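You operate a simulated robot arm through the tools that you are given. There is no shell and no other tool. Be economical: measure what you need, move in short steps, check, and stop when the job is done.

Carry out the task below with a simulated two-armed robot. There is one attempt and no reset: what you move stays moved.

Task
Fit the cream rail on the short roller table and push the flat moulding against it.
Fine: carry the rail with both hands to its brackets and lock both rail levers first.

The check looks at the end state, three seconds after you hand in, the way a careful person would. Anything else that was tipped, shoved, dropped, spilled or broken makes it a failure.

Robot
Two 6-joint arms with two-finger parallel grippers on one trunk, on a base that drives. Base frame: it is fixed to the floor where the robot stands at the start and does not move with it; the origin is under the middle of the robot, x ahead of it, y to its left, z up. Lengths are in mm, angles in degrees, forces in N, time in s.
The left shoulder is at the start at [70, 166, 1400], the right one opposite. With the tool pointing down near the work surface each hand reaches from about 220 to 660 mm from the robot's upright axis, wherever it stands, measured 20 degrees to its own side. Places, roughly: black rail lever [900, -100, 900]; brackets of the short roller table [800, 200, 800]; red rail lever [900, 400, 900]; rollers of the short roller table [700, 200, 800]. Payload 3.91 kg a hand.
Tool frame (each hand has its own): the origin (TCP) lies between the finger pads and is the grasp point; the fingertips stand 30 mm ahead of it; z points along the fingers, y is the line along which they close. The gripper opens to 110 mm. The fingers are 20 mm wide and 10 mm thick; the gripper's body (48 by 112 mm) begins 55 mm behind the TCP.
Orientation is told as [roll, pitch, yaw] about the base's x, y, z axes, in that order, counted from this pose: with the fingers straight down and closing along the base's y, the tool's x points along the base's -x, its y along +y and its z along -z.

Tools
- The arms move only by the tool apply_moves. It takes "left_targets", "right_targets" or both (then of equal length, played together; a hand with none holds still); each is a list of rows, each a list of 7 numbers: the turn, a rotation vector about the tool's x, y, z in units of 4 degrees (1.0 is 4 degrees), then the shift along the tool's x, y, z in units of 30 mm (1.0 is 30 mm), then the opening, from 0 (shut) to 1 (fully open). In form: [[wx, wy, wz, tx, ty, tz, jaw], ...]. A call has 1 to 20 rows; each row shifts and turns the commanded pose from where the row before left it, along the tool's axes as they then stand. A call with a number of a shift or a turn outside -1 to 1 is refused whole. A row lasts 0.2 s, in which the tool goes at most 50 mm and 8.6 degrees; a call with a longer step from one row to the next is refused whole, and so is a gripper value outside its range. A pose out of reach is approached as far as the arm can. The call stops where the force on the tool passes 40 N (or 10 N more than at its start, if that is more) or the arm is blocked; 0.2 s more then pass. The fingers move at their own pace (about 108 mm/s each) and stop on an object; they squeeze with about 36 N. The grip force told is the motor's: it shows also when the fingers shut on nothing. Time passes only in rows, and 0.2 s behind the last, so rows that do not move let the fingers close. It gives the time, the measured TCP pose, the force on the tool (base axes), the opening and the grip force at its end, in the units of the frame above (readings bear some noise), with the torque about the TCP (base axes, N m) and any sound that the robot's microphone picked up.
- Cameras (640 x 400 px; columns grow to the right, rows downward): "scene" is now at [124.3, -2.3, 1602.6]; the picture's right is [-0.04, -1.00, 0.00], its down [-0.80, 0.03, -0.61] and it looks along [0.60, -0.02, -0.80] (base axes); focal length 271 px, centre (320, 200). "left" rides on the left gripper at [77, -7, -114] in its tool frame; the picture's right is [0.09, 1.00, 0.00], its down [-0.80, 0.07, -0.59] and it looks along [-0.59, 0.05, 0.80] (tool axes); focal length 270 px, centre (320, 200). "right" rides on the right gripper at [77, 7, -114] in its tool frame; the picture's right is [-0.09, 1.00, 0.00], its down [-0.80, -0.07, -0.59] and it looks along [-0.59, -0.05, 0.80] (tool axes); focal length 270 px, centre (320, 200). There is no depth. A picture from a camera that has moved, and an enlarged one, comes with that camera's place and axes in the base frame and with its lens.
- camera(camera): a new picture of that camera. The clock stands still meanwhile.
- raise_lower(by): slides the trunk up (or, below 0, down) by that many mm; the arms and the scene camera ride with it, the base frame stays. It gives what a move gives, with no picture.
- drive_base(legs): drives the robot by 1 to 6 legs, each [ahead, left, turn to the left] in mm, mm and degrees, along the robot's own axes; the way and the turn of a leg run together, so that a leg with both is an arc; at most 1500 mm and 180 degrees a leg. The arms and the cameras ride along, it lands a little off, and it stops where it bumps. It gives what a move gives.
- head_to(pan, tilt): turns the head with the scene camera to pan (to the left, within 86 degrees either way) and tilt (down, from -29 to 69), counted from straight ahead of the robot. It gives what a move gives.
- close_up(camera, box): a new picture of the part [left, top, right, bottom] of that camera's present view, enlarged. The clock stands still meanwhile.
- finish_job(): hands the job in; it is judged then, once.

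Work in short steps. Places have to be worked out from the pictures, the camera data and where the tool is seen: move nearer, look again, correct. Check each grasp and each placing, and mend what went wrong. You have 120 turns and 88 pictures in all, those below and enlarged ones among them. Open the grippers and draw the arms clear of the work before you hand the job in, unless the task says otherwise; then end with one line.

The tools are called after "Request:" as a command line: name --argument value ..., lists and objects as JSON in quotes. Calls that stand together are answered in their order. apply_moves: Moves the arms, as the interface text tells. Its arguments: {"type":"object","properties":{"left_targets":{"type":"array"},"right_targets":{"type":"array"}},"required":[]} The other tools are called the same way: raise_lower (by) slides the trunk up or down; drive_base (legs) drives the base; head_to (pan, tilt) turns the head that bears the scene camera; camera (camera) takes a picture; close_up (camera, box) takes an enlarged picture of a part of a camera's view; finish_job () hands the job in.

At the start:

```text
t: 0.0
left_tool_pos: [567.3, 382.9, 998.4]
left_orientation: [-0.2, -0.2, -0.1]
left_force: [-0.3, 0.2, 0.7]
left_torque: [0.01, 0.0, 0.01]
left_width: 109.8
left_grip_force: 0.1
right_tool_pos: [683.9, -100.8, 999.4]
right_orientation: [0.0, 0.0, 0.0]
right_force: [0.9, -0.3, -0.8]
right_torque: [0.0, 0.01, 0.0]
right_width: 109.9
right_grip_force: 0.1
trunk travel left (down, up): [-895.0, 45.0]
robot x, y, heading: [-1.3, 2.7, 0.2]
head pan, tilt: [-2.2, 52.8]
```

scene: 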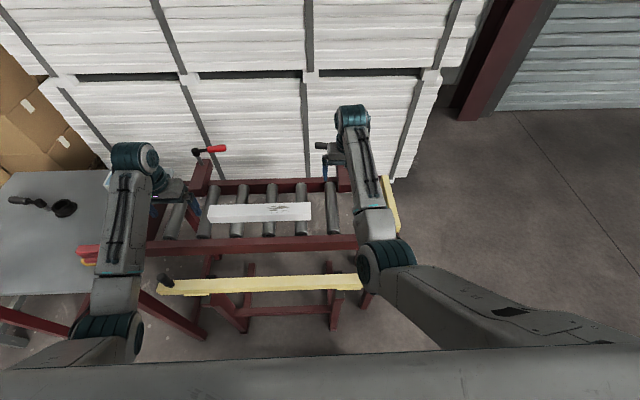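
right: 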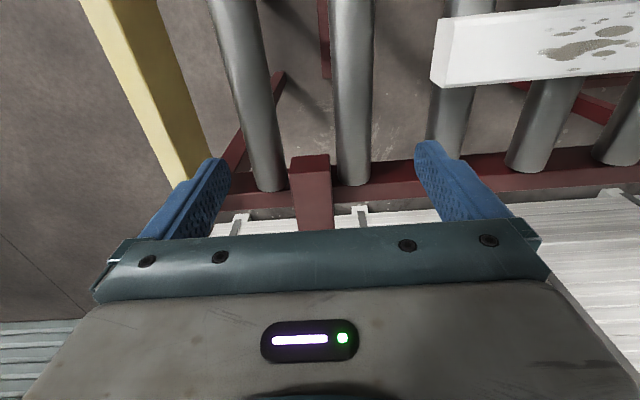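
left: 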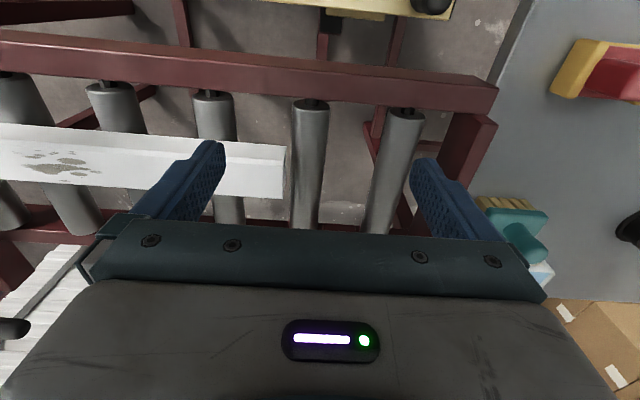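

The opening pictures show the roller table, a white moulding and two yellowish bars: one on the near side, one on the right end. I'll enlarge the scene to tell them apart.

Request:
close_up --camera "scene" --box '[60, 130, 260, 330]'

Request:
close_up --camera "scene" --box '[230, 130, 430, 330]'

```text
2.00 times, centred on (160, 230) of scene
camera zoom: at [124.3, -2.3, 1602.6], right [-0.04, -1.0, 0.0], down [-0.8, 0.03, -0.61], along [0.6, -0.02, -0.8], focal length 541 px, centre (640, 140)
```

zoom: 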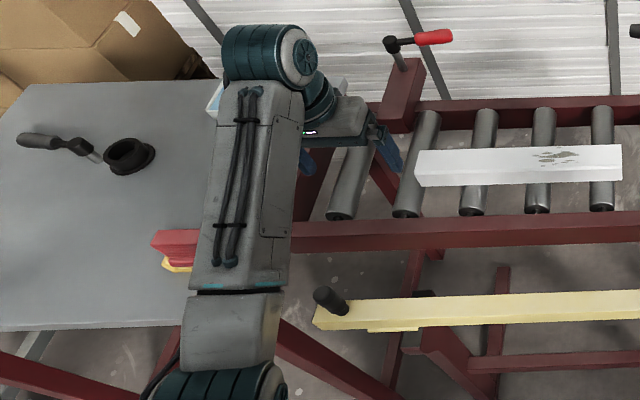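

```text
2.00 times, centred on (330, 230) of scene
camera zoom: at [124.3, -2.3, 1602.6], right [-0.04, -1.0, 0.0], down [-0.8, 0.03, -0.61], along [0.6, -0.02, -0.8], focal length 541 px, centre (300, 140)
```

zoom: 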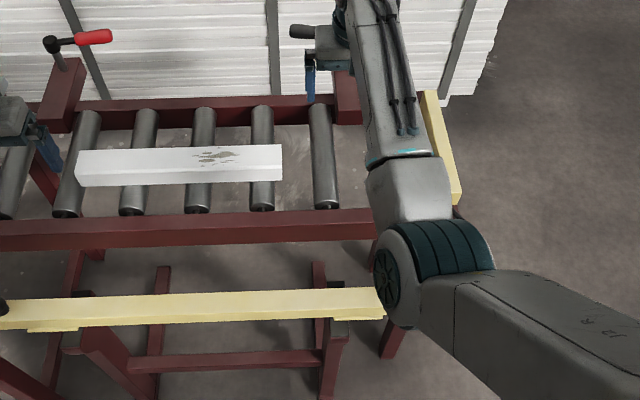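

The cream rail seems to rest on a low stand in front of the table. I'll move both arms back and outward, clear of the view.

Request:
apply_moves --left_targets '[[0, 0, 0, 0.5, 0.2, -0.4, 1], [0, 0, 0, 0.5, 0.2, -0.4, 1], [0, 0, 0, 0.5, 0.2, -0.4, 1], [0, 0, 0, 0.5, 0.2, -0.4, 1], [0, 0, 0, 0.5, 0.2, -0.4, 1], [0, 0, 0, 0.5, 0.2, -0.4, 1], [0, 0, 0, 0.5, 0.2, -0.4, 1], [0, 0, 0, 0.5, 0.2, -0.4, 1], [0, 0, 0, 0.5, 0.2, -0.4, 1], [0, 0, 0, 0.5, 0.2, -0.4, 1], [0, 0, 0, 0.5, 0.2, -0.4, 1], [0, 0, 0, 0.5, 0.2, -0.4, 1]]' --right_targets '[[0, 0, 0, 0.8, -0.9, -0.4, 1], [0, 0, 0, 0.8, -0.9, -0.4, 1], [0, 0, 0, 0.8, -0.9, -0.4, 1], [0, 0, 0, 0.8, -0.9, -0.4, 1], [0, 0, 0, 0.8, -0.9, -0.4, 1], [0, 0, 0, 0.8, -0.9, -0.4, 1], [0, 0, 0, 0.8, -0.9, -0.4, 1], [0, 0, 0, 0.8, -0.9, -0.4, 1], [0, 0, 0, 0.8, -0.9, -0.4, 1], [0, 0, 0, 0.8, -0.9, -0.4, 1], [0, 0, 0, 0.8, -0.9, -0.4, 1], [0, 0, 0, 0.8, -0.9, -0.4, 1]]'

Request:
camera --camera "scene"

```text
t: 2.6
left_tool_pos: [386.8, 468.8, 1114.8]
left_orientation: [-0.1, -0.2, 0.2]
left_force: [0.1, -0.9, -0.5]
left_torque: [0.01, -0.06, 0.03]
left_width: 110.0
left_grip_force: 0.2
left hand out of reach, approached as far as the arm can: row 1, 2, 3, 4
right_tool_pos: [458.5, -429.6, 1013.2]
right_orientation: [0.0, -0.1, 0.0]
right_force: [-0.3, -0.3, -0.2]
right_torque: [0.0, -0.01, -0.04]
right_width: 109.8
right_grip_force: 0.1
right hand out of reach, approached as far as the arm can: row 2, 3, 4, 5, 6, 7, 8, 9
trunk travel left (down, up): [-895.0, 45.0]
robot x, y, heading: [1.2, 2.1, -0.2]
head pan, tilt: [-2.2, 52.8]
```

```text
82 pictures are left
camera scene: at [120.6, -5.3, 1602.8], right [-0.04, -1.0, 0.0], down [-0.79, 0.03, -0.61], along [0.61, -0.02, -0.79], focal length 271 px, centre (320, 200)
```

scene: 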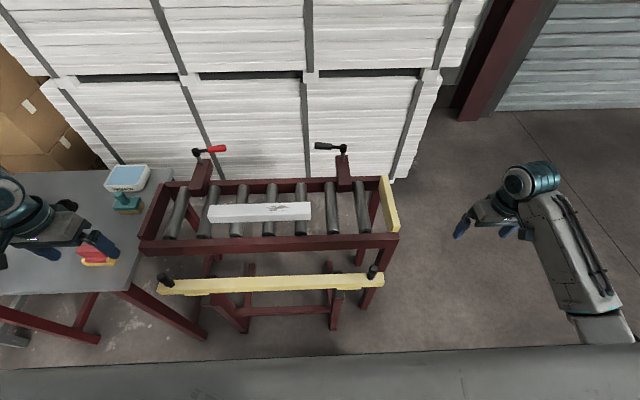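

The view is clear now. I'll enlarge the rail ends and the lever posts.

Request:
close_up --camera "scene" --box '[140, 230, 270, 330]'

Request:
close_up --camera "scene" --box '[280, 230, 410, 330]'

Request:
close_up --camera "scene" --box '[140, 130, 270, 230]'

Request:
close_up --camera "scene" --box '[290, 130, 420, 230]'

```text
4.00 times, centred on (205, 280) of scene
camera zoom: at [120.6, -5.3, 1602.8], right [-0.04, -1.0, 0.0], down [-0.79, 0.03, -0.61], along [0.61, -0.02, -0.79], focal length 1082 px, centre (780, -120)
```

zoom: 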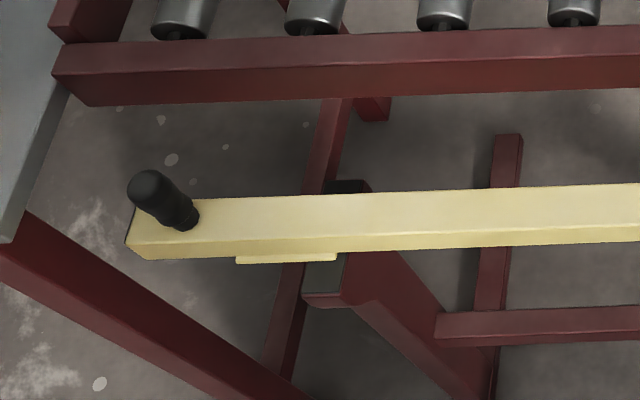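

```text
4.00 times, centred on (345, 280) of scene
camera zoom: at [120.6, -5.3, 1602.8], right [-0.04, -1.0, 0.0], down [-0.79, 0.03, -0.61], along [0.61, -0.02, -0.79], focal length 1082 px, centre (220, -120)
```

zoom: 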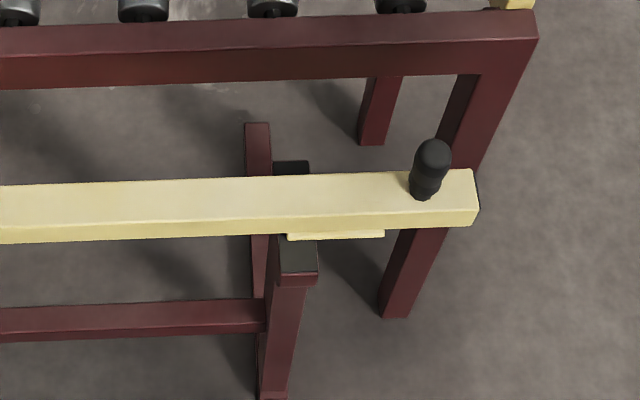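

```text
4.00 times, centred on (205, 180) of scene
camera zoom: at [120.6, -5.3, 1602.8], right [-0.04, -1.0, 0.0], down [-0.79, 0.03, -0.61], along [0.61, -0.02, -0.79], focal length 1082 px, centre (780, 280)
```

zoom: 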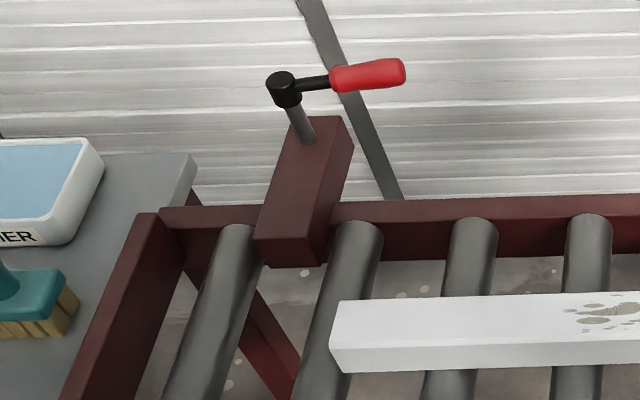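

```text
4.00 times, centred on (355, 180) of scene
camera zoom: at [120.6, -5.3, 1602.8], right [-0.04, -1.0, 0.0], down [-0.79, 0.03, -0.61], along [0.61, -0.02, -0.79], focal length 1082 px, centre (180, 280)
```

zoom: 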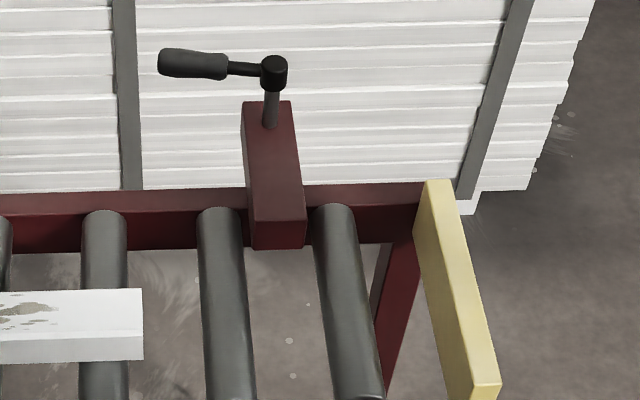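

The rail (top at about z≈600) has two black upright handles and tabs spaced about 565 mm, which matches the spacing of the bracket arms. I need a flatter view of the brackets, so I'll back off, lower the trunk and look from low down.

Request:
drive_base --legs '[[-450, 0, 0]]'

Request:
raise_lower --by -600

Request:
head_to --pan -8 --tilt 15

Request:
camera --camera "scene"

```text
t: 5.3
left_tool_pos: [-50.8, 471.1, 1113.5]
left_orientation: [-0.2, -0.1, 0.2]
left_force: [0.6, 0.0, 0.7]
left_torque: [-0.01, -0.04, 0.0]
left_width: 110.3
left_grip_force: 0.1
right_tool_pos: [22.9, -427.6, 1013.0]
right_orientation: [0.1, 0.2, 0.2]
right_force: [-0.2, -0.5, -0.2]
right_torque: [0.0, 0.02, 0.0]
right_width: 110.0
right_grip_force: 0.0
trunk travel left (down, up): [-895.0, 45.0]
robot x, y, heading: [-440.0, 1.0, 0.0]
head pan, tilt: [-2.2, 52.8]
```

```text
refused: -600 is not a number from -400 to 400
```

```text
t: 6.3
left_tool_pos: [-52.4, 471.7, 1114.8]
left_orientation: [-0.1, -0.1, 0.2]
left_force: [0.2, -0.3, -0.3]
left_torque: [-0.04, 0.0, 0.03]
left_width: 109.8
left_grip_force: 0.0
right_tool_pos: [20.9, -427.9, 1013.4]
right_orientation: [0.0, 0.0, 0.2]
right_force: [0.3, -0.1, 0.9]
right_torque: [-0.01, -0.01, -0.02]
right_width: 110.0
right_grip_force: 0.0
trunk travel left (down, up): [-895.0, 45.0]
robot x, y, heading: [-445.6, -1.1, 0.2]
head pan, tilt: [-8.0, 15.0]
```

```text
77 pictures are left
camera scene: at [-298.8, -12.8, 1659.8], right [-0.14, -0.99, 0.0], down [-0.26, 0.04, -0.97], along [0.96, -0.13, -0.26], focal length 271 px, centre (320, 200)
```

scene: 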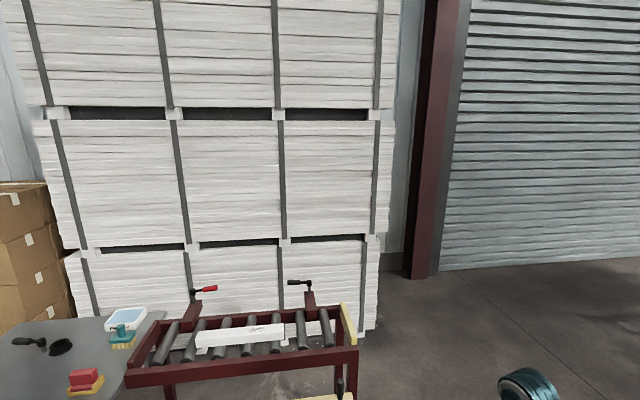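

Lowering was refused, so I'll lower in two steps of at most 400 mm.

Request:
raise_lower --by -400

Request:
raise_lower --by -250

Request:
head_to --pan 8 --tilt 15

Request:
camera --camera "scene"

```text
t: 10.2
left_tool_pos: [-53.6, 471.1, 714.1]
left_orientation: [-0.1, -0.2, 0.3]
left_force: [-0.5, -0.2, 0.1]
left_torque: [0.01, -0.05, 0.01]
left_width: 110.1
left_grip_force: 0.0
right_tool_pos: [21.7, -427.4, 613.5]
right_orientation: [0.0, 0.0, 0.3]
right_force: [-0.2, -0.2, -0.7]
right_torque: [-0.01, 0.0, 0.01]
right_width: 110.0
right_grip_force: 0.1
trunk travel left (down, up): [-495.0, 445.0]
robot x, y, heading: [-442.7, -1.6, 0.3]
head pan, tilt: [-8.0, 15.0]
```

```text
t: 12.7
left_tool_pos: [-52.8, 472.4, 464.3]
left_orientation: [-0.1, -0.2, 0.2]
left_force: [0.6, -0.5, 0.3]
left_torque: [0.01, -0.01, 0.0]
left_width: 110.1
left_grip_force: 0.1
right_tool_pos: [20.8, -425.9, 362.9]
right_orientation: [0.1, 0.0, 0.2]
right_force: [0.2, 0.2, 0.4]
right_torque: [0.02, -0.01, -0.01]
right_width: 109.9
right_grip_force: 0.0
trunk travel left (down, up): [-245.0, 695.0]
robot x, y, heading: [-441.4, -2.6, 0.2]
head pan, tilt: [-8.0, 15.0]
```

```text
t: 13.5
left_tool_pos: [-53.1, 470.8, 464.0]
left_orientation: [-0.1, -0.2, 0.2]
left_force: [0.0, -0.5, -0.1]
left_torque: [-0.04, -0.01, 0.02]
left_width: 109.8
left_grip_force: 0.0
right_tool_pos: [20.8, -427.7, 362.5]
right_orientation: [0.0, 0.0, 0.3]
right_force: [0.2, 0.2, -0.6]
right_torque: [-0.01, 0.01, 0.0]
right_width: 110.0
right_grip_force: 0.0
trunk travel left (down, up): [-245.0, 695.0]
robot x, y, heading: [-440.0, -1.7, 0.3]
head pan, tilt: [8.0, 15.0]
```

```text
76 pictures are left
camera scene: at [-299.2, 13.1, 1009.9], right [0.14, -0.99, 0.0], down [-0.26, -0.04, -0.97], along [0.96, 0.14, -0.26], focal length 271 px, centre (320, 200)
```

scene: 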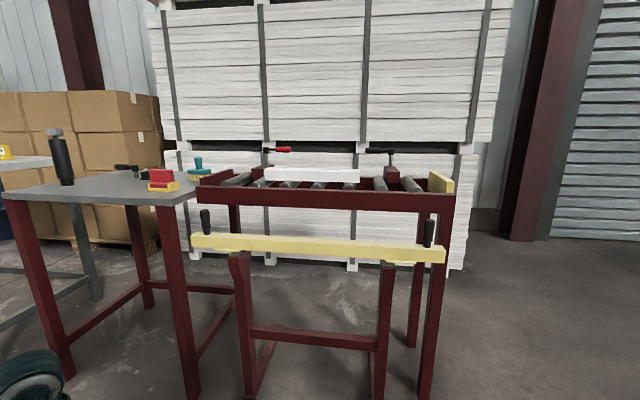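

Request:
close_up --camera "scene" --box '[190, 130, 330, 218]'

Request:
close_up --camera "scene" --box '[330, 130, 470, 218]'

Request:
close_up --camera "scene" --box '[180, 195, 460, 370]'

```text
4.55 times, centred on (260, 174) of scene
camera zoom: at [-299.2, 13.1, 1009.9], right [0.14, -0.99, 0.0], down [-0.26, -0.04, -0.97], along [0.96, 0.14, -0.26], focal length 1230 px, centre (593, 318)
```

zoom: 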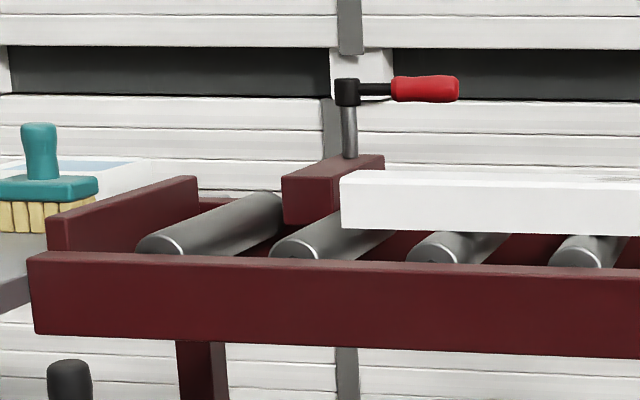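

```text
4.55 times, centred on (400, 174) of scene
camera zoom: at [-299.2, 13.1, 1009.9], right [0.14, -0.99, 0.0], down [-0.26, -0.04, -0.97], along [0.96, 0.14, -0.26], focal length 1230 px, centre (-44, 318)
```

zoom: 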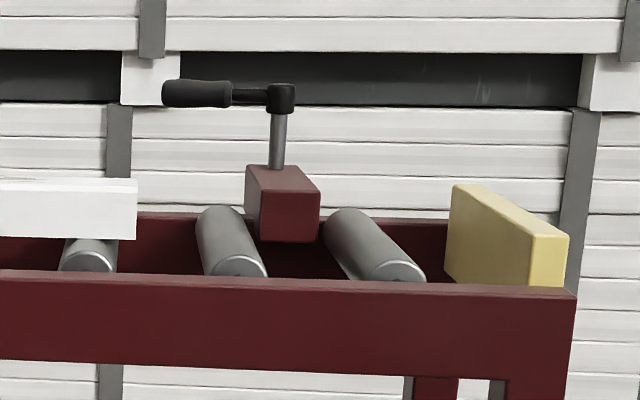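

```text
2.29 times, centred on (320, 282) of scene
camera zoom: at [-299.2, 13.1, 1009.9], right [0.14, -0.99, 0.0], down [-0.26, -0.04, -0.97], along [0.96, 0.14, -0.26], focal length 618 px, centre (320, 11)
```

zoom: 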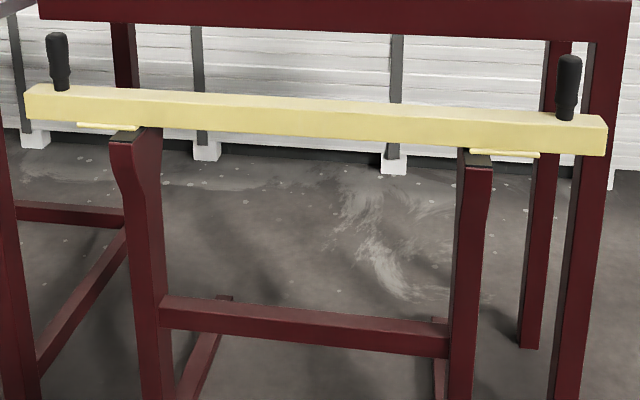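

The bracket arms are roughly x≥773, z 800–844, y≈-117 and the rollers' top is near z 823. I need to see the underside of the rail, so I'll tip the right hand forward to look at it from below.

Request:
apply_moves --right_targets '[[0, -1, 0, 0, 0, 0, 1], [0, -1, 0, 0, 0, 0, 1], [0, -1, 0, 0, 0, 0, 1], [0, -1, 0, 0, 0, 0, 1], [0, -1, 0, 0, 0, 0, 1], [0, -1, 0, 0, 0, 0, 1], [0, -1, 0, 0, 0, 0, 1], [0, -1, 0, 0, 0, 0, 1], [0, -1, 0, 0, 0, 0, 1], [0, -1, 0, 0, 0, 0, 1], [0, -1, 0, 0, 0, 0, 1], [0, -1, 0, 0, 0, 0, 1], [0, -1, 0, 0, 0, 0, 1], [0, -1, 0, 0, 0, 0, 1], [0, -1, 0, 0, 0, 0, 1], [0, -1, 0, 0, 0, 0, 1], [0, -1, 0, 0, 0, 0, 1]]'

Request:
camera --camera "right"

```text
t: 17.1
left_tool_pos: [-52.8, 471.7, 463.7]
left_orientation: [-0.2, -0.2, 0.3]
left_force: [0.8, 0.4, -1.0]
left_torque: [0.02, 0.01, -0.01]
left_width: 109.9
left_grip_force: 0.1
right_tool_pos: [20.2, -427.5, 362.5]
right_orientation: [0.0, -68.1, 0.3]
right_force: [0.1, 0.7, -0.4]
right_torque: [0.03, -0.01, -0.03]
right_width: 110.0
right_grip_force: 0.0
trunk travel left (down, up): [-245.0, 695.0]
robot x, y, heading: [-441.1, -2.6, 0.1]
head pan, tilt: [8.0, 15.0]
```

```text
72 pictures are left
camera right: at [-115.2, -420.8, 334.4], right [0.03, 1.0, 0.08], down [-0.25, -0.07, 0.97], along [0.97, -0.05, 0.25], focal length 270 px, centre (320, 200)
```

right: 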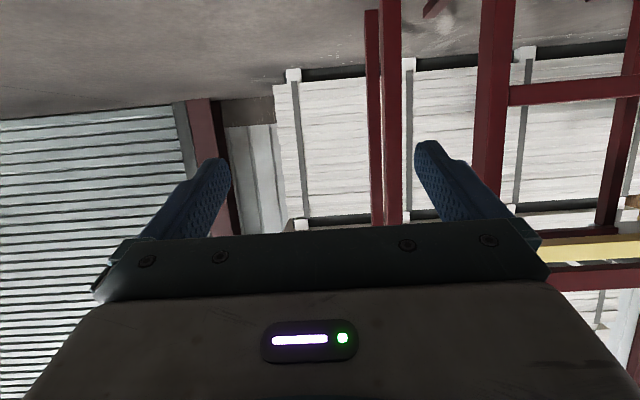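

The picture is inverted and the gripper hides the rail, so I'll shift the hand left and tip it further up.

Request:
apply_moves --right_targets '[[0, -1, 0, 0, 1, 0, 1], [0, -1, 0, 0, 1, 0, 1], [0, -1, 0, 0, 1, 0, 1], [0, -1, 0, 0, 1, 0, 1], [0, -1, 0, 0, 1, 0, 1], [0, -1, 0, 0, 1, 0, 1], [0, 0, 0, 0, 1, 0, 1], [0, 0, 0, 0, 1, 0, 1], [0, 0, 0, 0, 1, 0, 1], [0, 0, 0, 0, 1, 0, 1]]'

Request:
camera --camera "right"

```text
t: 19.3
left_tool_pos: [-53.2, 471.1, 464.1]
left_orientation: [0.0, -0.2, 0.2]
left_force: [-0.4, -0.6, 0.1]
left_torque: [0.02, -0.02, 0.03]
left_width: 109.9
left_grip_force: 0.1
right_tool_pos: [19.4, -166.2, 357.0]
right_orientation: [-116.1, -84.4, 118.8]
right_force: [-0.9, -0.2, -0.1]
right_torque: [0.0, 0.0, -0.03]
right_width: 110.0
right_grip_force: 0.1
right hand out of reach, approached as far as the arm can: row 6, 7
trunk travel left (down, up): [-245.0, 695.0]
robot x, y, heading: [-444.0, -1.9, -0.1]
head pan, tilt: [8.0, 15.0]
```

```text
71 pictures are left
camera right: at [-93.3, -171.4, 275.4], right [-0.05, 1.0, 0.0], down [-0.63, -0.03, 0.78], along [0.78, 0.04, 0.63], focal length 270 px, centre (320, 200)
```

right: 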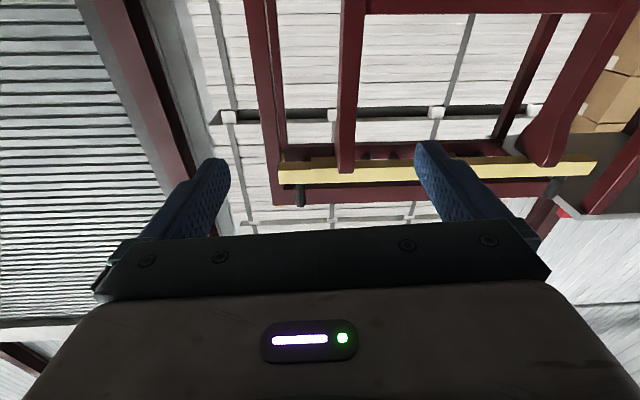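

Request:
close_up --camera "right" --box '[270, 135, 380, 210]'

Request:
close_up --camera "right" --box '[490, 120, 610, 200]'

```text
5.33 times, centred on (325, 172) of right
camera zoom: at [-93.3, -171.4, 275.4], right [-0.05, 1.0, 0.0], down [-0.63, -0.03, 0.78], along [0.78, 0.04, 0.63], focal length 1442 px, centre (293, 347)
```

zoom: 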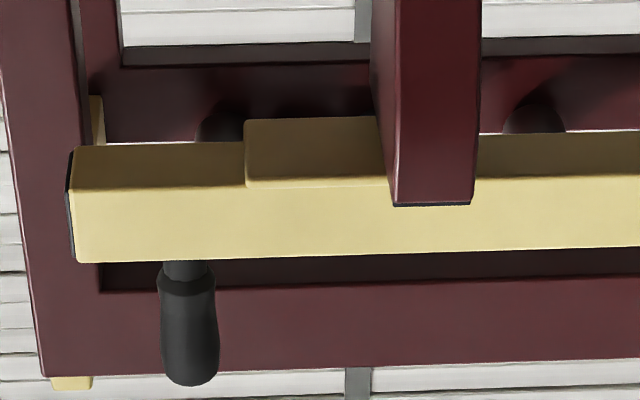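

```text
5.00 times, centred on (550, 160) of right
camera zoom: at [-93.3, -171.4, 275.4], right [-0.05, 1.0, 0.0], down [-0.63, -0.03, 0.78], along [0.78, 0.04, 0.63], focal length 1351 px, centre (-830, 400)
```

zoom: 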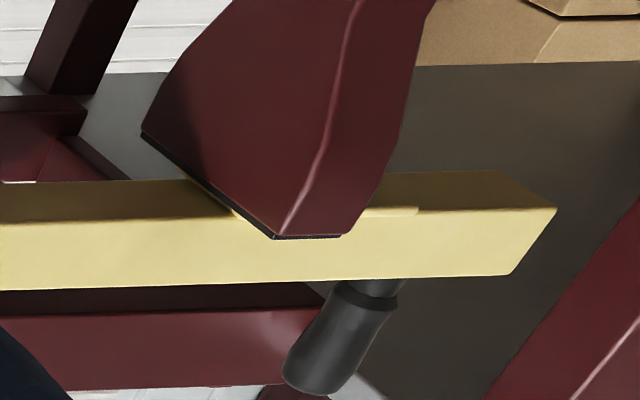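

The underside view shows thin foot plates (about 95 mm) under the rail, spaced to match the bracket arms. So the rail sits on top of the bracket arms and the levers swing over it. I estimate the handles at about (487, 510) and (487, -198), z 664–748. I'll return the right hand to pointing down and yaw the left hand by 90°, so it closes along x and stays clear of the neighbouring table.

Request:
apply_moves --right_targets '[[0, 1, 0, 0, 0, 0, 1], [0, 1, 0, 0, 0, 0, 1], [0, 1, 0, 0, 0, 0, 1], [0, 1, 0, 0, 0, 0, 1], [0, 1, 0, 0, 0, 0, 1], [0, 1, 0, 0, 0, 0, 1], [0, 1, 0, 0, 0, 0, 1], [0, 1, 0, 0, 0, 0, 1], [0, 1, 0, 0, 0, 0, 1], [0, 1, 0, 0, 0, 0, 1], [0, 1, 0, 0, 0, 0, 1], [0, 1, 0, 0, 0, 0, 1], [0, 1, 0, 0, 0, 0, 1], [0, 1, 0, 0, 0, 0, 1], [0, 1, 0, 0, 0, 0, 1], [0, 1, 0, 0, 0, 0, 1], [0, 1, 0, 0, 0, 0, 1], [0, 1, 0, 0, 0, 0, 1], [0, 1, 0, 0, 0, 0, 1], [0, 1, 0, 0, 0, 0, 1]]' --left_targets '[[0, 0, -1, 0, 0, 0, 1], [0, 0, -1, 0, 0, 0, 1], [0, 0, -1, 0, 0, 0, 1], [0, 0, -1, 0, 0, 0, 1], [0, 0, -1, 0, 0, 0, 1], [0, 0, -1, 0, 0, 0, 1], [0, 0, -1, 0, 0, 0, 1], [0, 0, -1, 0, 0, 0, 1], [0, 0, -1, 0, 0, 0, 1], [0, 0, -1, 0, 0, 0, 1], [0, 0, -1, 0, 0, 0, 1], [0, 0, -1, 0, 0, 0, 1], [0, 0, -1, 0, 0, 0, 1], [0, 0, -1, 0, 0, 0, 1], [0, 0, -1, 0, 0, 0, 1], [0, 0, -1, 0, 0, 0, 1], [0, 0, -1, 0, 0, 0, 1], [0, 0, -1, 0, 0, 0, 1], [0, 0, -1, 0, 0, 0, 1], [0, 0, -1, 0, 0, 0, 1]]'

Request:
raise_lower --by 400

```text
t: 20.6
left_tool_pos: [-52.0, 469.4, 464.8]
left_orientation: [-0.2, -0.2, 20.4]
left_force: [-0.6, 0.4, 0.2]
left_torque: [-0.01, 0.0, -0.01]
left_width: 109.8
left_grip_force: 0.1
right_tool_pos: [16.2, -167.2, 355.6]
right_orientation: [-40.5, -78.6, 46.3]
right_force: [-0.3, 0.4, -0.8]
right_torque: [0.02, -0.03, 0.01]
right_width: 109.9
right_grip_force: 0.0
right hand out of reach, approached as far as the arm can: row 2, 4
trunk travel left (down, up): [-245.0, 695.0]
robot x, y, heading: [-441.4, 1.3, 0.2]
head pan, tilt: [8.0, 15.0]
stopped in row 6 (right hand): the arm was blocked; the commanded pose is now the measured one
```

```text
t: 24.4
left_tool_pos: [-53.1, 470.1, 864.9]
left_orientation: [-0.2, -0.3, 20.4]
left_force: [0.1, 0.3, -1.0]
left_torque: [0.01, 0.04, -0.03]
left_width: 109.9
left_grip_force: 0.0
right_tool_pos: [16.2, -166.6, 756.2]
right_orientation: [-40.3, -78.5, 46.2]
right_force: [0.1, 0.5, -0.2]
right_torque: [0.02, 0.05, 0.01]
right_width: 109.8
right_grip_force: 0.1
trunk travel left (down, up): [-645.0, 295.0]
robot x, y, heading: [-438.8, -2.3, 0.1]
head pan, tilt: [8.0, 15.0]
```

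The right arm hit a limit while turning. I'll retry with smaller turns while moving it outward the way it came.

Request:
apply_moves --right_targets '[[0, 0.4, 0, 0, -1, 0, 1], [0, 0.4, 0, 0, -1, 0, 1], [0, 0.4, 0, 0, -1, 0, 1], [0, 0.4, 0, 0, -1, 0, 1], [0, 0.4, 0, 0, -1, 0, 1], [0, 0.4, 0, 0, -1, 0, 1], [0, 0.7, 0, 0, -1, 0, 1], [0, 0.7, 0, 0, -1, 0, 1], [0, 1, 0, 0, 0, 0, 1], [0, 1, 0, 0, 0, 0, 1], [0, 1, 0, 0, 0, 0, 1], [0, 1, 0, 0, 0, 0, 1]]'

```text
t: 27.0
left_tool_pos: [-52.2, 471.3, 863.0]
left_orientation: [-0.2, -0.2, 20.4]
left_force: [0.4, -0.2, -0.1]
left_torque: [-0.04, 0.0, 0.02]
left_width: 110.2
left_grip_force: 0.1
right_tool_pos: [100.7, -328.2, 664.7]
right_orientation: [-9.2, -49.9, 16.9]
right_force: [0.3, 0.1, -0.3]
right_torque: [0.02, -0.02, -0.01]
right_width: 110.0
right_grip_force: 0.1
right hand out of reach, approached as far as the arm can: row 2, 3, 4, 5, 6, 7, 8, 9, 10, 11, 12
trunk travel left (down, up): [-645.0, 295.0]
robot x, y, heading: [-441.3, 0.2, 0.3]
head pan, tilt: [8.0, 15.0]
```

It's turning back. I'll keep pitching it down.

Request:
apply_moves --right_targets '[[0, 1, 0, 0, 0, 0, 1], [0, 1, 0, 0, 0, 0, 1], [0, 1, 0, 0, 0, 0, 1], [0, 1, 0, 0, 0, 0, 1], [0, 1, 0, 0, 0, 0, 1], [0, 1, 0, 0, 0, 0, 1], [0, 1, 0, 0, 0, 0, 1], [0, 1, 0, 0, 0, 0, 1], [0, 0, 0, 0, 0, 0, 1], [0, 0, 0, 0, 0, 0, 1]]'

```text
t: 29.2
left_tool_pos: [-52.8, 470.3, 864.0]
left_orientation: [-0.2, -0.2, 20.5]
left_force: [-0.9, 0.4, 0.4]
left_torque: [-0.01, -0.02, 0.0]
left_width: 110.2
left_grip_force: 0.0
right_tool_pos: [109.0, -366.7, 660.3]
right_orientation: [-5.7, -18.3, 11.2]
right_force: [-0.3, -0.8, 0.0]
right_torque: [0.01, 0.01, -0.02]
right_width: 110.0
right_grip_force: 0.1
right hand out of reach, approached as far as the arm can: row 1, 3, 4, 5, 6, 7, 8
trunk travel left (down, up): [-645.0, 295.0]
robot x, y, heading: [-437.1, -1.9, 0.4]
head pan, tilt: [8.0, 15.0]
```

Next I'll level the right hand and finish yawing both, left to +90 and right towards -90, bringing the left hand inward.

Request:
apply_moves --left_targets '[[0, 0, 0, 0.33, -0.92, 0, 1], [0, 0, 0, 0.33, -0.92, 0, 1], [0, 0, 0, 0.33, -0.92, 0, 1], [0, 0, 0, 0.33, -0.92, 0, 1], [0, 0, -1, 0, 0, 0, 1], [0, 0, -1, 0, 0, 0, 1], [0, 0, -1, 0, 0, 0, 1], [0, 0, -1, 0, 0, 0, 1], [0, 0, -1, 0, 0, 0, 1], [0, 0, -1, 0, 0, 0, 1], [0, 0, -1, 0, 0, 0, 1], [0, 0, -1, 0, 0, 0, 1], [0, 0, -1, 0, 0, 0, 1], [0, 0, -1, 0, 0, 0, 1], [0, 0, -1, 0, 0, 0, 1], [0, 0, -1, 0, 0, 0, 1], [0, 0, -1, 0, 0, 0, 1], [0, 0, -1, 0, 0, 0, 1], [0, 0, -1, 0, 0, 0, 1], [0, 0, -1, 0, 0, 0, 1]]' --right_targets '[[-0.3, 0.9, 0, 0, 0, -0.5, 1], [-0.3, 0.9, 0, 0, 0, -0.5, 1], [-0.3, 0.9, 0, 0, 0, -0.5, 1], [-0.3, 0.9, 0, 0, 0, -0.5, 1], [-0.2, 0.9, 0, 0, 0, -0.5, 1], [0, 0, 1, 0, 0, -0.5, 1], [0, 0, 1, 0, 0, -0.5, 1], [0, 0, 1, 0, 0, 0, 1], [0, 0, 1, 0, 0, 0, 1], [0, 0, 1, 0, 0, 0, 1], [0, 0, 1, 0, 0, 0, 1], [0, 0, 1, 0, 0, 0, 1], [0, 0, 1, 0, 0, 0, 1], [0, 0, 1, 0, 0, 0, 1], [0, 0, 1, 0, 0, 0, 1], [0, 0, 1, 0, 0, 0, 1], [0, 0, 1, 0, 0, 0, 1], [0, 0, 1, 0, 0, 0, 1], [0, 0, 1, 0, 0, 0, 1], [0, 0, 1, 0, 0, 0, 1]]'

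```text
t: 33.4
left_tool_pos: [-72.8, 381.9, 858.9]
left_orientation: [-0.4, 0.1, 84.5]
left_force: [-0.7, -0.5, 0.0]
left_torque: [0.02, -0.03, 0.0]
left_width: 110.0
left_grip_force: 0.0
left hand out of reach, approached as far as the arm can: row 3, 4
right_tool_pos: [123.2, -368.2, 728.2]
right_orientation: [-1.2, 0.3, 8.3]
right_force: [0.0, 0.8, 0.9]
right_torque: [0.01, 0.0, -0.02]
right_width: 109.8
right_grip_force: 0.0
right hand out of reach, approached as far as the arm can: row 6, 7, 8, 9, 10, 11, 12, 13, 14, 15, 16, 17, 18, 19, 20
trunk travel left (down, up): [-645.0, 295.0]
robot x, y, heading: [-444.7, -0.3, 0.6]
head pan, tilt: [8.0, 15.0]
```

The right hand is at the edge of its reach and couldn't yaw. I'll pull it back towards the robot and see where the command stands.

Request:
apply_moves --right_targets '[[0, 0, 0, 0.66, -0.75, 0, 1], [0, 0, 0, 0.66, -0.75, 0, 1], [0, 0, 0, 0.66, -0.75, 0, 1], [0, 0, 0, 0.66, -0.75, 0, 1], [0, 0, 0, 0.66, -0.75, 0, 1], [0, 0, 0, 0, 0, 0, 1], [0, 0, 0, 0, 0, 0, 1]]'

```text
t: 35.0
left_tool_pos: [-72.3, 381.8, 859.2]
left_orientation: [-0.4, 0.0, 84.4]
left_force: [0.3, 0.5, -0.7]
left_torque: [-0.01, 0.01, -0.01]
left_width: 110.0
left_grip_force: 0.2
right_tool_pos: [69.1, -504.2, 717.2]
right_orientation: [-1.1, 0.4, 8.6]
right_force: [0.1, 0.4, 0.1]
right_torque: [0.0, 0.0, -0.03]
right_width: 109.9
right_grip_force: 0.1
right hand out of reach, approached as far as the arm can: row 1, 2, 3, 4, 5
trunk travel left (down, up): [-645.0, 295.0]
robot x, y, heading: [-440.1, -2.9, 0.4]
head pan, tilt: [8.0, 15.0]
```

The commanded yaw is still about 8°. I'll move inward first and then yaw.

Request:
apply_moves --right_targets '[[0, 0, 0, 0.53, 0.9, 0, 1], [0, 0, 0, 0.53, 0.9, 0, 1], [0, 0, 0, 0.53, 0.9, 0, 1], [0, 0, 0, 0.53, 0.9, 0, 1], [0, 0, 0, 0.53, 0.9, 0, 1], [0, 0, 0, 0.53, 0.9, 0, 1], [0, 0, 0, 0, 0, 0, 1], [0, 0, 1, 0, 0, 0, 1], [0, 0, 1, 0, 0, 0, 1], [0, 0, 1, 0, 0, 0, 1], [0, 0, 1, 0, 0, 0, 1], [0, 0, 1, 0, 0, 0, 1], [0, 0, 1, 0, 0, 0, 1]]'

```text
t: 37.8
left_tool_pos: [-72.6, 382.4, 859.1]
left_orientation: [-0.4, 0.1, 84.4]
left_force: [-0.3, 0.3, 0.9]
left_torque: [-0.02, -0.02, 0.0]
left_width: 110.1
left_grip_force: 0.1
right_tool_pos: [58.6, -383.2, 646.9]
right_orientation: [-1.3, 0.6, 9.4]
right_force: [0.8, 0.7, -0.8]
right_torque: [-0.03, -0.01, 0.03]
right_width: 110.1
right_grip_force: 0.0
right hand out of reach, approached as far as the arm can: row 1, 2, 3, 4, 5, 6, 8, 9, 10, 11, 12, 13
trunk travel left (down, up): [-645.0, 295.0]
robot x, y, heading: [-435.3, -1.6, 0.2]
head pan, tilt: [8.0, 15.0]
```

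The right arm seems to be held by a joint limit after the tipping. I'll try yawing the other way.

Request:
apply_moves --right_targets '[[0, 0, -1, 0, 0, 0, 1], [0, 0, -1, 0, 0, 0, 1], [0, 0, -1, 0, 0, 0, 1], [0, 0, -1, 0, 0, 0, 1], [0, 0, -1, 0, 0, 0, 1]]'

Request:
head_to --pan -40 --tilt 50

Request:
camera --camera "scene"

```text
t: 39.0
left_tool_pos: [-73.0, 381.3, 858.3]
left_orientation: [-0.3, 0.1, 84.4]
left_force: [0.6, 0.8, 0.0]
left_torque: [-0.02, 0.01, 0.01]
left_width: 110.0
left_grip_force: 0.2
right_tool_pos: [55.4, -385.3, 649.6]
right_orientation: [-1.0, 1.1, 29.6]
right_force: [0.2, 0.2, -0.3]
right_torque: [-0.02, -0.01, -0.02]
right_width: 110.0
right_grip_force: 0.1
trunk travel left (down, up): [-645.0, 295.0]
robot x, y, heading: [-440.3, -0.7, 0.4]
head pan, tilt: [8.0, 15.0]
```

```text
t: 40.2
left_tool_pos: [-73.1, 382.4, 859.5]
left_orientation: [-0.4, 0.1, 84.5]
left_force: [0.1, -0.4, 0.3]
left_torque: [-0.04, 0.0, 0.0]
left_width: 109.9
left_grip_force: 0.0
right_tool_pos: [56.2, -385.3, 648.7]
right_orientation: [-0.9, 0.9, 29.3]
right_force: [0.7, 0.4, -0.1]
right_torque: [0.03, 0.0, -0.04]
right_width: 109.8
right_grip_force: 0.1
trunk travel left (down, up): [-645.0, 295.0]
robot x, y, heading: [-443.7, -1.3, -0.1]
head pan, tilt: [-40.0, 50.0]
```

```text
68 pictures are left
camera scene: at [-332.4, -49.4, 1356.3], right [-0.64, -0.77, 0.0], down [-0.59, 0.49, -0.64], along [0.49, -0.41, -0.77], focal length 271 px, centre (320, 200)
```

scene: 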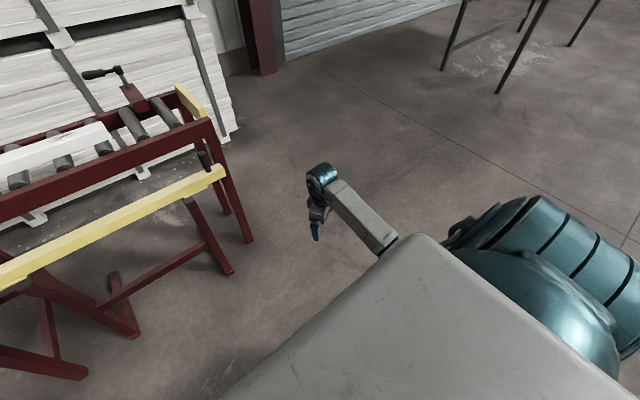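

Positive yaw works freely, so the right hand will also use +90, which puts its camera on the free outer side.

Request:
apply_moves --right_targets '[[0, 0, -1, 0, 0, 0, 1], [0, 0, -1, 0, 0, 0, 1], [0, 0, -1, 0, 0, 0, 1], [0, 0, -1, 0, 0, 0, 1], [0, 0, -1, 0, 0, 0, 1], [0, 0, -1, 0, 0, 0, 1], [0, 0, -1, 0, 0, 0, 1], [0, 0, -1, 0, 0, 0, 1], [0, 0, -1, 0, 0, 0, 1], [0, 0, -1, 0, 0, 0, 1], [0, 0, -1, 0, 0, 0, 1], [0, 0, -1, 0, 0, 0, 1], [0, 0, -1, 0, 0, 0, 1], [0, 0, -1, 0, 0, 0, 1], [0, 0, -1, 0, 0, 0, 1]]' --left_targets '[[0, 0, -0.7, 0, 0, 0, 1], [0, 0, -0.6, 0, 0, 0, 1], [0, 0, 0, 0, 0, 0, 1], [0, 0, 0, 0, 0, 0, 1], [0, 0, 0, 0, 0, 0, 1], [0, 0, 0, 0, 0, 0, 1], [0, 0, 0, 0, 0, 0, 1], [0, 0, 0, 0, 0, 0, 1], [0, 0, 0, 0, 0, 0, 1], [0, 0, 0, 0, 0, 0, 1], [0, 0, 0, 0, 0, 0, 1], [0, 0, 0, 0, 0, 0, 1], [0, 0, 0, 0, 0, 0, 1], [0, 0, 0, 0, 0, 0, 1], [0, 0, 0, 0, 0, 0, 1]]'

```text
t: 43.4
left_tool_pos: [-73.7, 382.2, 858.9]
left_orientation: [-0.4, 0.2, 89.6]
left_force: [0.8, 0.7, 0.7]
left_torque: [0.03, -0.01, 0.0]
left_width: 110.1
left_grip_force: 0.1
right_tool_pos: [55.6, -385.3, 649.3]
right_orientation: [0.4, 1.3, 89.6]
right_force: [0.4, 0.6, -0.4]
right_torque: [0.01, 0.0, 0.0]
right_width: 109.8
right_grip_force: 0.1
trunk travel left (down, up): [-645.0, 295.0]
robot x, y, heading: [-439.8, -0.3, 0.4]
head pan, tilt: [-40.0, 50.0]
```

Both hands are yawed to 90. I'll set both at about 390 ahead, ±354 lateral, z 860, and then drive in.

Request:
apply_moves --right_targets '[[0, 0, 0, 0, 0, -0.88, 1], [0, 0, 0, 0, 0, -0.88, 1], [0, 0, 0, 0, 0, -0.88, 1], [0, 0, 0, 0, 0, -0.88, 1], [0, 0, 0, -0.25, 0.88, -0.88, 1], [0, 0, 0, -0.25, 0.88, -0.88, 1], [0, 0, 0, -0.25, 0.88, -0.88, 1], [0, 0, 0, -0.25, 0.88, -0.88, 1]]' --left_targets '[[0, 0, 0, 0.12, -0.1, 0, 1], [0, 0, 0, 0.12, -0.1, 0, 1], [0, 0, 0, 0.12, -0.1, 0, 1], [0, 0, 0, 0.12, -0.1, 0, 1], [0, 0, 0, 0.12, -0.1, 0, 1], [0, 0, 0, 0.12, -0.1, 0, 1], [0, 0, 0, 0.12, -0.1, 0, 1], [0, 0, 0, 0.12, -0.1, 0, 1]]'

Request:
head_to --pan 0 --tilt 50

Request:
drive_base --legs '[[0, 156, 0], [400, 0, 0]]'

Request:
camera --camera "scene"

```text
t: 45.2
left_tool_pos: [-72.9, 382.6, 859.4]
left_orientation: [-0.4, 0.1, 89.7]
left_force: [0.1, 0.0, -0.6]
left_torque: [0.04, 0.01, -0.01]
left_width: 110.0
left_grip_force: 0.0
left hand out of reach, approached as far as the arm can: row 1, 2, 3, 4, 5, 6, 7, 8
right_tool_pos: [-62.9, -390.4, 823.4]
right_orientation: [0.2, 1.5, 89.5]
right_force: [0.3, 0.5, -0.2]
right_torque: [0.0, 0.02, -0.02]
right_width: 110.0
right_grip_force: 0.1
right hand out of reach, approached as far as the arm can: row 4, 5, 6, 7
trunk travel left (down, up): [-645.0, 295.0]
robot x, y, heading: [-439.0, -2.2, 0.2]
head pan, tilt: [-40.0, 50.0]
```

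```text
t: 46.2
left_tool_pos: [-72.6, 382.4, 860.6]
left_orientation: [-0.3, 0.2, 89.6]
left_force: [0.5, 0.4, 0.2]
left_torque: [0.03, -0.01, 0.0]
left_width: 110.3
left_grip_force: 0.0
right_tool_pos: [-62.3, -390.5, 823.5]
right_orientation: [0.4, 1.3, 89.4]
right_force: [0.2, 0.5, 1.0]
right_torque: [-0.01, 0.01, 0.01]
right_width: 110.0
right_grip_force: 0.1
trunk travel left (down, up): [-645.0, 295.0]
robot x, y, heading: [-440.2, 2.6, 0.3]
head pan, tilt: [0.0, 50.0]
```

```text
t: 49.7
left_tool_pos: [319.6, 542.6, 859.1]
left_orientation: [-0.3, 0.2, 89.8]
left_force: [0.2, 0.5, 0.3]
left_torque: [0.02, -0.02, 0.01]
left_width: 110.1
left_grip_force: 0.2
right_tool_pos: [335.5, -229.6, 822.0]
right_orientation: [0.4, 1.5, 89.8]
right_force: [-0.5, -0.3, 0.3]
right_torque: [0.04, 0.01, -0.01]
right_width: 109.7
right_grip_force: 0.1
trunk travel left (down, up): [-645.0, 295.0]
robot x, y, heading: [-46.9, 160.2, 0.2]
head pan, tilt: [0.0, 50.0]
```

```text
67 pictures are left
camera scene: at [80.9, 160.0, 1356.2], right [0.01, -1.0, 0.0], down [-0.77, -0.01, -0.64], along [0.64, 0.01, -0.77], focal length 271 px, centre (320, 200)
```

scene: 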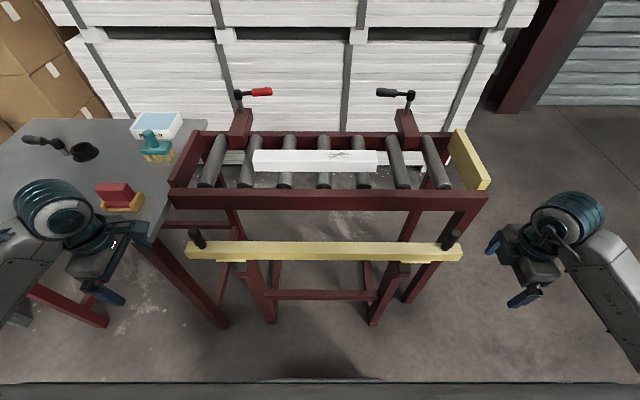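

The hands are clear of everything. The handles appear where estimated, so I'll bring both hands above them.

Request:
apply_moves --left_targets '[[0, 0, 0, 0.18, -0.93, 0, 1], [0, 0, 0, 0.18, -0.93, 0, 1], [0, 0, 0, 0.18, -0.93, 0, 1], [0, 0, 0, 0.18, -0.93, 0, 1], [0, 0, 0, 0.18, -0.93, 0, 1], [0, 0, 0, 0.18, -0.93, 0, 1], [0, 0, 0, 0, 0, 0, 1]]' --right_targets '[[0, 0, 0, -0.17, -0.84, -0.1, 1], [0, 0, 0, -0.17, -0.84, -0.1, 1], [0, 0, 0, -0.17, -0.84, -0.1, 1], [0, 0, 0, -0.17, -0.84, -0.1, 1], [0, 0, 0, -0.17, -0.84, -0.1, 1], [0, 0, 0, -0.17, -0.84, -0.1, 1], [0, 0, 0, 0, 0, 0, 1]]'

Request:
camera --camera "left"

Request:
camera --camera "right"

```text
t: 51.3
left_tool_pos: [407.3, 602.9, 828.4]
left_orientation: [-0.9, 0.3, 89.9]
left_force: [-8.7, -4.6, 16.9]
left_torque: [0.03, -0.69, -0.36]
left_width: 106.0
left_grip_force: 0.0
left hand out of reach, approached as far as the arm can: row 1, 2, 3, 4, 5, 6
right_tool_pos: [425.7, -283.7, 799.4]
right_orientation: [-0.1, 1.2, 89.8]
right_force: [-0.3, 1.3, 0.7]
right_torque: [0.01, 0.01, -0.01]
right_width: 109.9
right_grip_force: 0.1
right hand out of reach, approached as far as the arm can: row 1, 2, 3, 4, 5, 6
trunk travel left (down, up): [-645.0, 295.0]
robot x, y, heading: [-49.0, 160.0, 0.4]
head pan, tilt: [0.0, 50.0]
```

```text
66 pictures are left
camera left: at [412.4, 525.3, 944.6], right [-1.0, -0.08, -0.02], down [-0.08, 0.8, 0.59], along [-0.04, 0.59, -0.81], focal length 270 px, centre (320, 200)
```

left: 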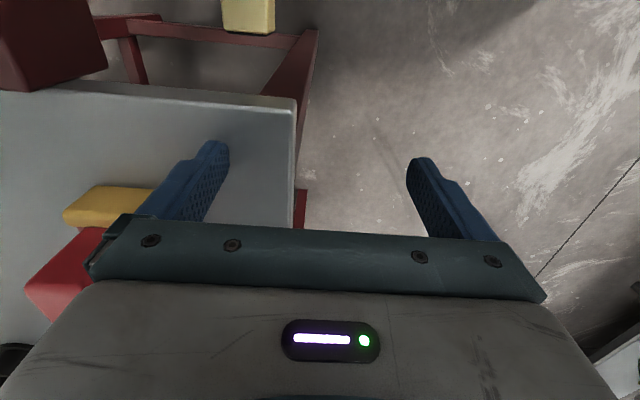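

```text
65 pictures are left
camera right: at [416.4, -358.5, 915.2], right [-1.0, 0.09, 0.0], down [0.07, 0.81, 0.58], along [0.06, 0.58, -0.81], focal length 270 px, centre (320, 200)
```

right: 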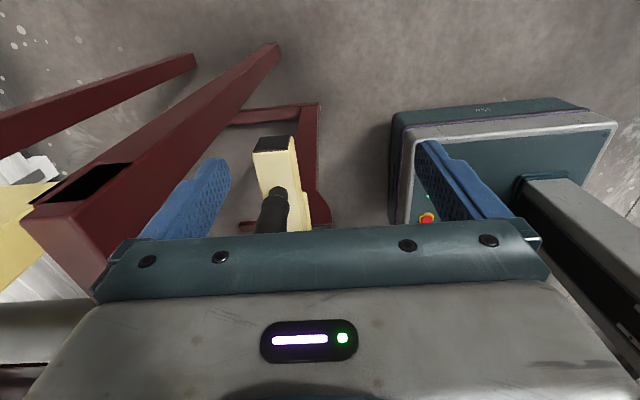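

The left hand strayed outward and touched the side table. I'll lift everything straight up with the trunk, which also gives the arms a better height relative to the shoulders.

Request:
raise_lower --by 200

Request:
camera --camera "scene"

```text
t: 53.5
left_tool_pos: [409.5, 604.4, 1025.9]
left_orientation: [-0.8, 0.4, 89.9]
left_force: [-0.1, -0.1, -0.4]
left_torque: [0.01, -0.02, 0.0]
left_width: 109.9
left_grip_force: 0.0
right_tool_pos: [428.1, -282.6, 998.6]
right_orientation: [0.0, 1.3, 89.7]
right_force: [0.1, 0.5, -0.8]
right_torque: [-0.01, 0.01, 0.01]
right_width: 110.1
right_grip_force: 0.1
trunk travel left (down, up): [-845.0, 95.0]
robot x, y, heading: [-47.1, 158.4, 0.5]
head pan, tilt: [0.0, 50.0]
```

```text
64 pictures are left
camera scene: at [80.8, 160.0, 1556.2], right [0.01, -1.0, 0.0], down [-0.77, -0.01, -0.64], along [0.64, 0.01, -0.77], focal length 271 px, centre (320, 200)
```

scene: 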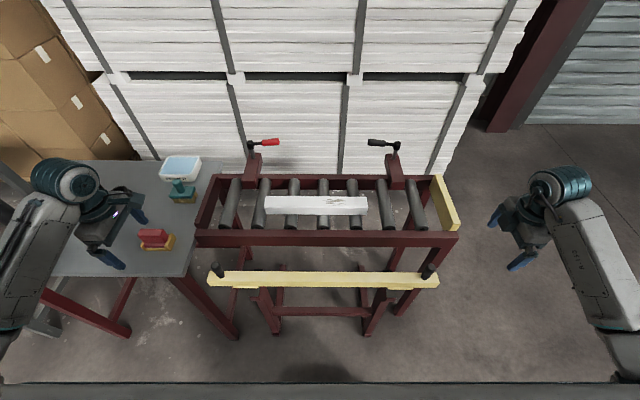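

Nothing appears displaced. I'll move both hands inward while lowering gently, and check that they follow.

Request:
apply_moves --left_targets '[[0, 0, 0, 0.8, 0, 0.4, 1], [0, 0, 0, 0.8, 0, 0.4, 1], [0, 0, 0, 0.8, 0, 0.4, 1], [0, 0, 0, 0.7, 0, 0.4, 1], [0, 0, 0, 0, 0, 0, 1]]' --right_targets '[[0, 0, 0, -0.7, 0, 0.4, 1], [0, 0, 0, -0.7, 0, 0.4, 1], [0, 0, 0, -0.7, 0, 0.4, 1], [0, 0, 0, -0.7, 0, 0.4, 1], [0, 0, 0, 0, 0, 0, 1]]'

```text
t: 54.7
left_tool_pos: [392.4, 541.1, 955.4]
left_orientation: [-0.8, 0.5, 89.8]
left_force: [0.3, 0.7, 0.2]
left_torque: [0.0, -0.04, 0.0]
left_width: 110.0
left_grip_force: 0.0
left hand out of reach, approached as far as the arm can: row 1, 2, 3, 4
right_tool_pos: [422.1, -213.9, 934.9]
right_orientation: [-0.4, 1.0, 89.8]
right_force: [-0.3, 0.5, -0.4]
right_torque: [-0.04, -0.05, 0.03]
right_width: 110.3
right_grip_force: 0.1
right hand out of reach, approached as far as the arm can: row 1, 2, 3, 4
trunk travel left (down, up): [-845.0, 95.0]
robot x, y, heading: [-47.4, 158.1, 0.6]
head pan, tilt: [0.0, 50.0]
```

They follow once lower relative to the shoulders. I'll go on down and forward over the handles.

Request:
apply_moves --left_targets '[[0, 0, 0, 0, 0, 0.8, 1], [0, 0, 0, 0, 0, 0.8, 1], [0, 0, 0, 0.3, -0.6, 0.4, 1], [0, 0, 0, 0.3, -0.6, 0, 1], [0, 0, 0, 0.3, -0.6, 0, 1], [0, 0, 0, 0.2, -0.6, 0, 1], [0, 0, 0, 0, -0.6, 0, 1], [0, 0, 0, 0, 0, 0, 1]]' --right_targets '[[0, 0, 0, 0, 0, 0.6, 1], [0, 0, 0, 0, 0, 0.6, 1], [0, 0, 0, -0.1, -0.5, 0.4, 1], [0, 0, 0, -0.1, -0.5, 0, 1], [0, 0, 0, -0.1, -0.5, 0, 1], [0, 0, 0, -0.1, -0.5, 0, 1], [0, 0, 0, 0, 0, 0, 1], [0, 0, 0, 0, 0, 0, 1]]'

Request:
camera --camera "left"

Request:
camera --camera "right"

```text
t: 56.5
left_tool_pos: [483.9, 505.7, 899.7]
left_orientation: [-0.7, 0.4, 90.0]
left_force: [0.0, 0.0, -0.5]
left_torque: [-0.01, 0.0, -0.04]
left_width: 110.2
left_grip_force: 0.1
right_tool_pos: [482.6, -203.6, 887.0]
right_orientation: [0.0, 1.3, 89.7]
right_force: [0.1, -0.5, -0.4]
right_torque: [0.03, 0.04, 0.02]
right_width: 110.1
right_grip_force: 0.1
trunk travel left (down, up): [-845.0, 95.0]
robot x, y, heading: [-45.8, 161.5, 0.6]
head pan, tilt: [0.0, 50.0]
```

```text
63 pictures are left
camera left: at [489.4, 429.6, 1014.3], right [-1.0, -0.09, -0.01], down [-0.08, 0.8, 0.59], along [-0.04, 0.59, -0.81], focal length 270 px, centre (320, 200)
```

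left: 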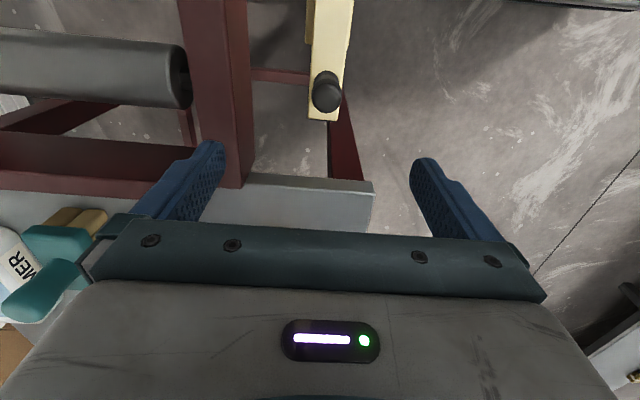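

```text
62 pictures are left
camera right: at [473.2, -277.1, 1003.1], right [-1.0, 0.09, 0.0], down [0.07, 0.81, 0.58], along [0.06, 0.58, -0.82], focal length 270 px, centre (320, 200)
```

right: 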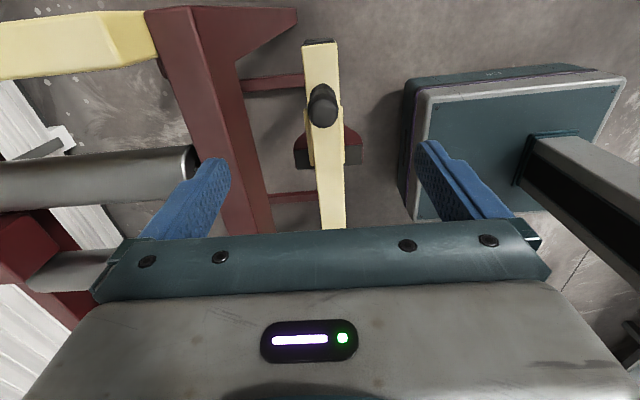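

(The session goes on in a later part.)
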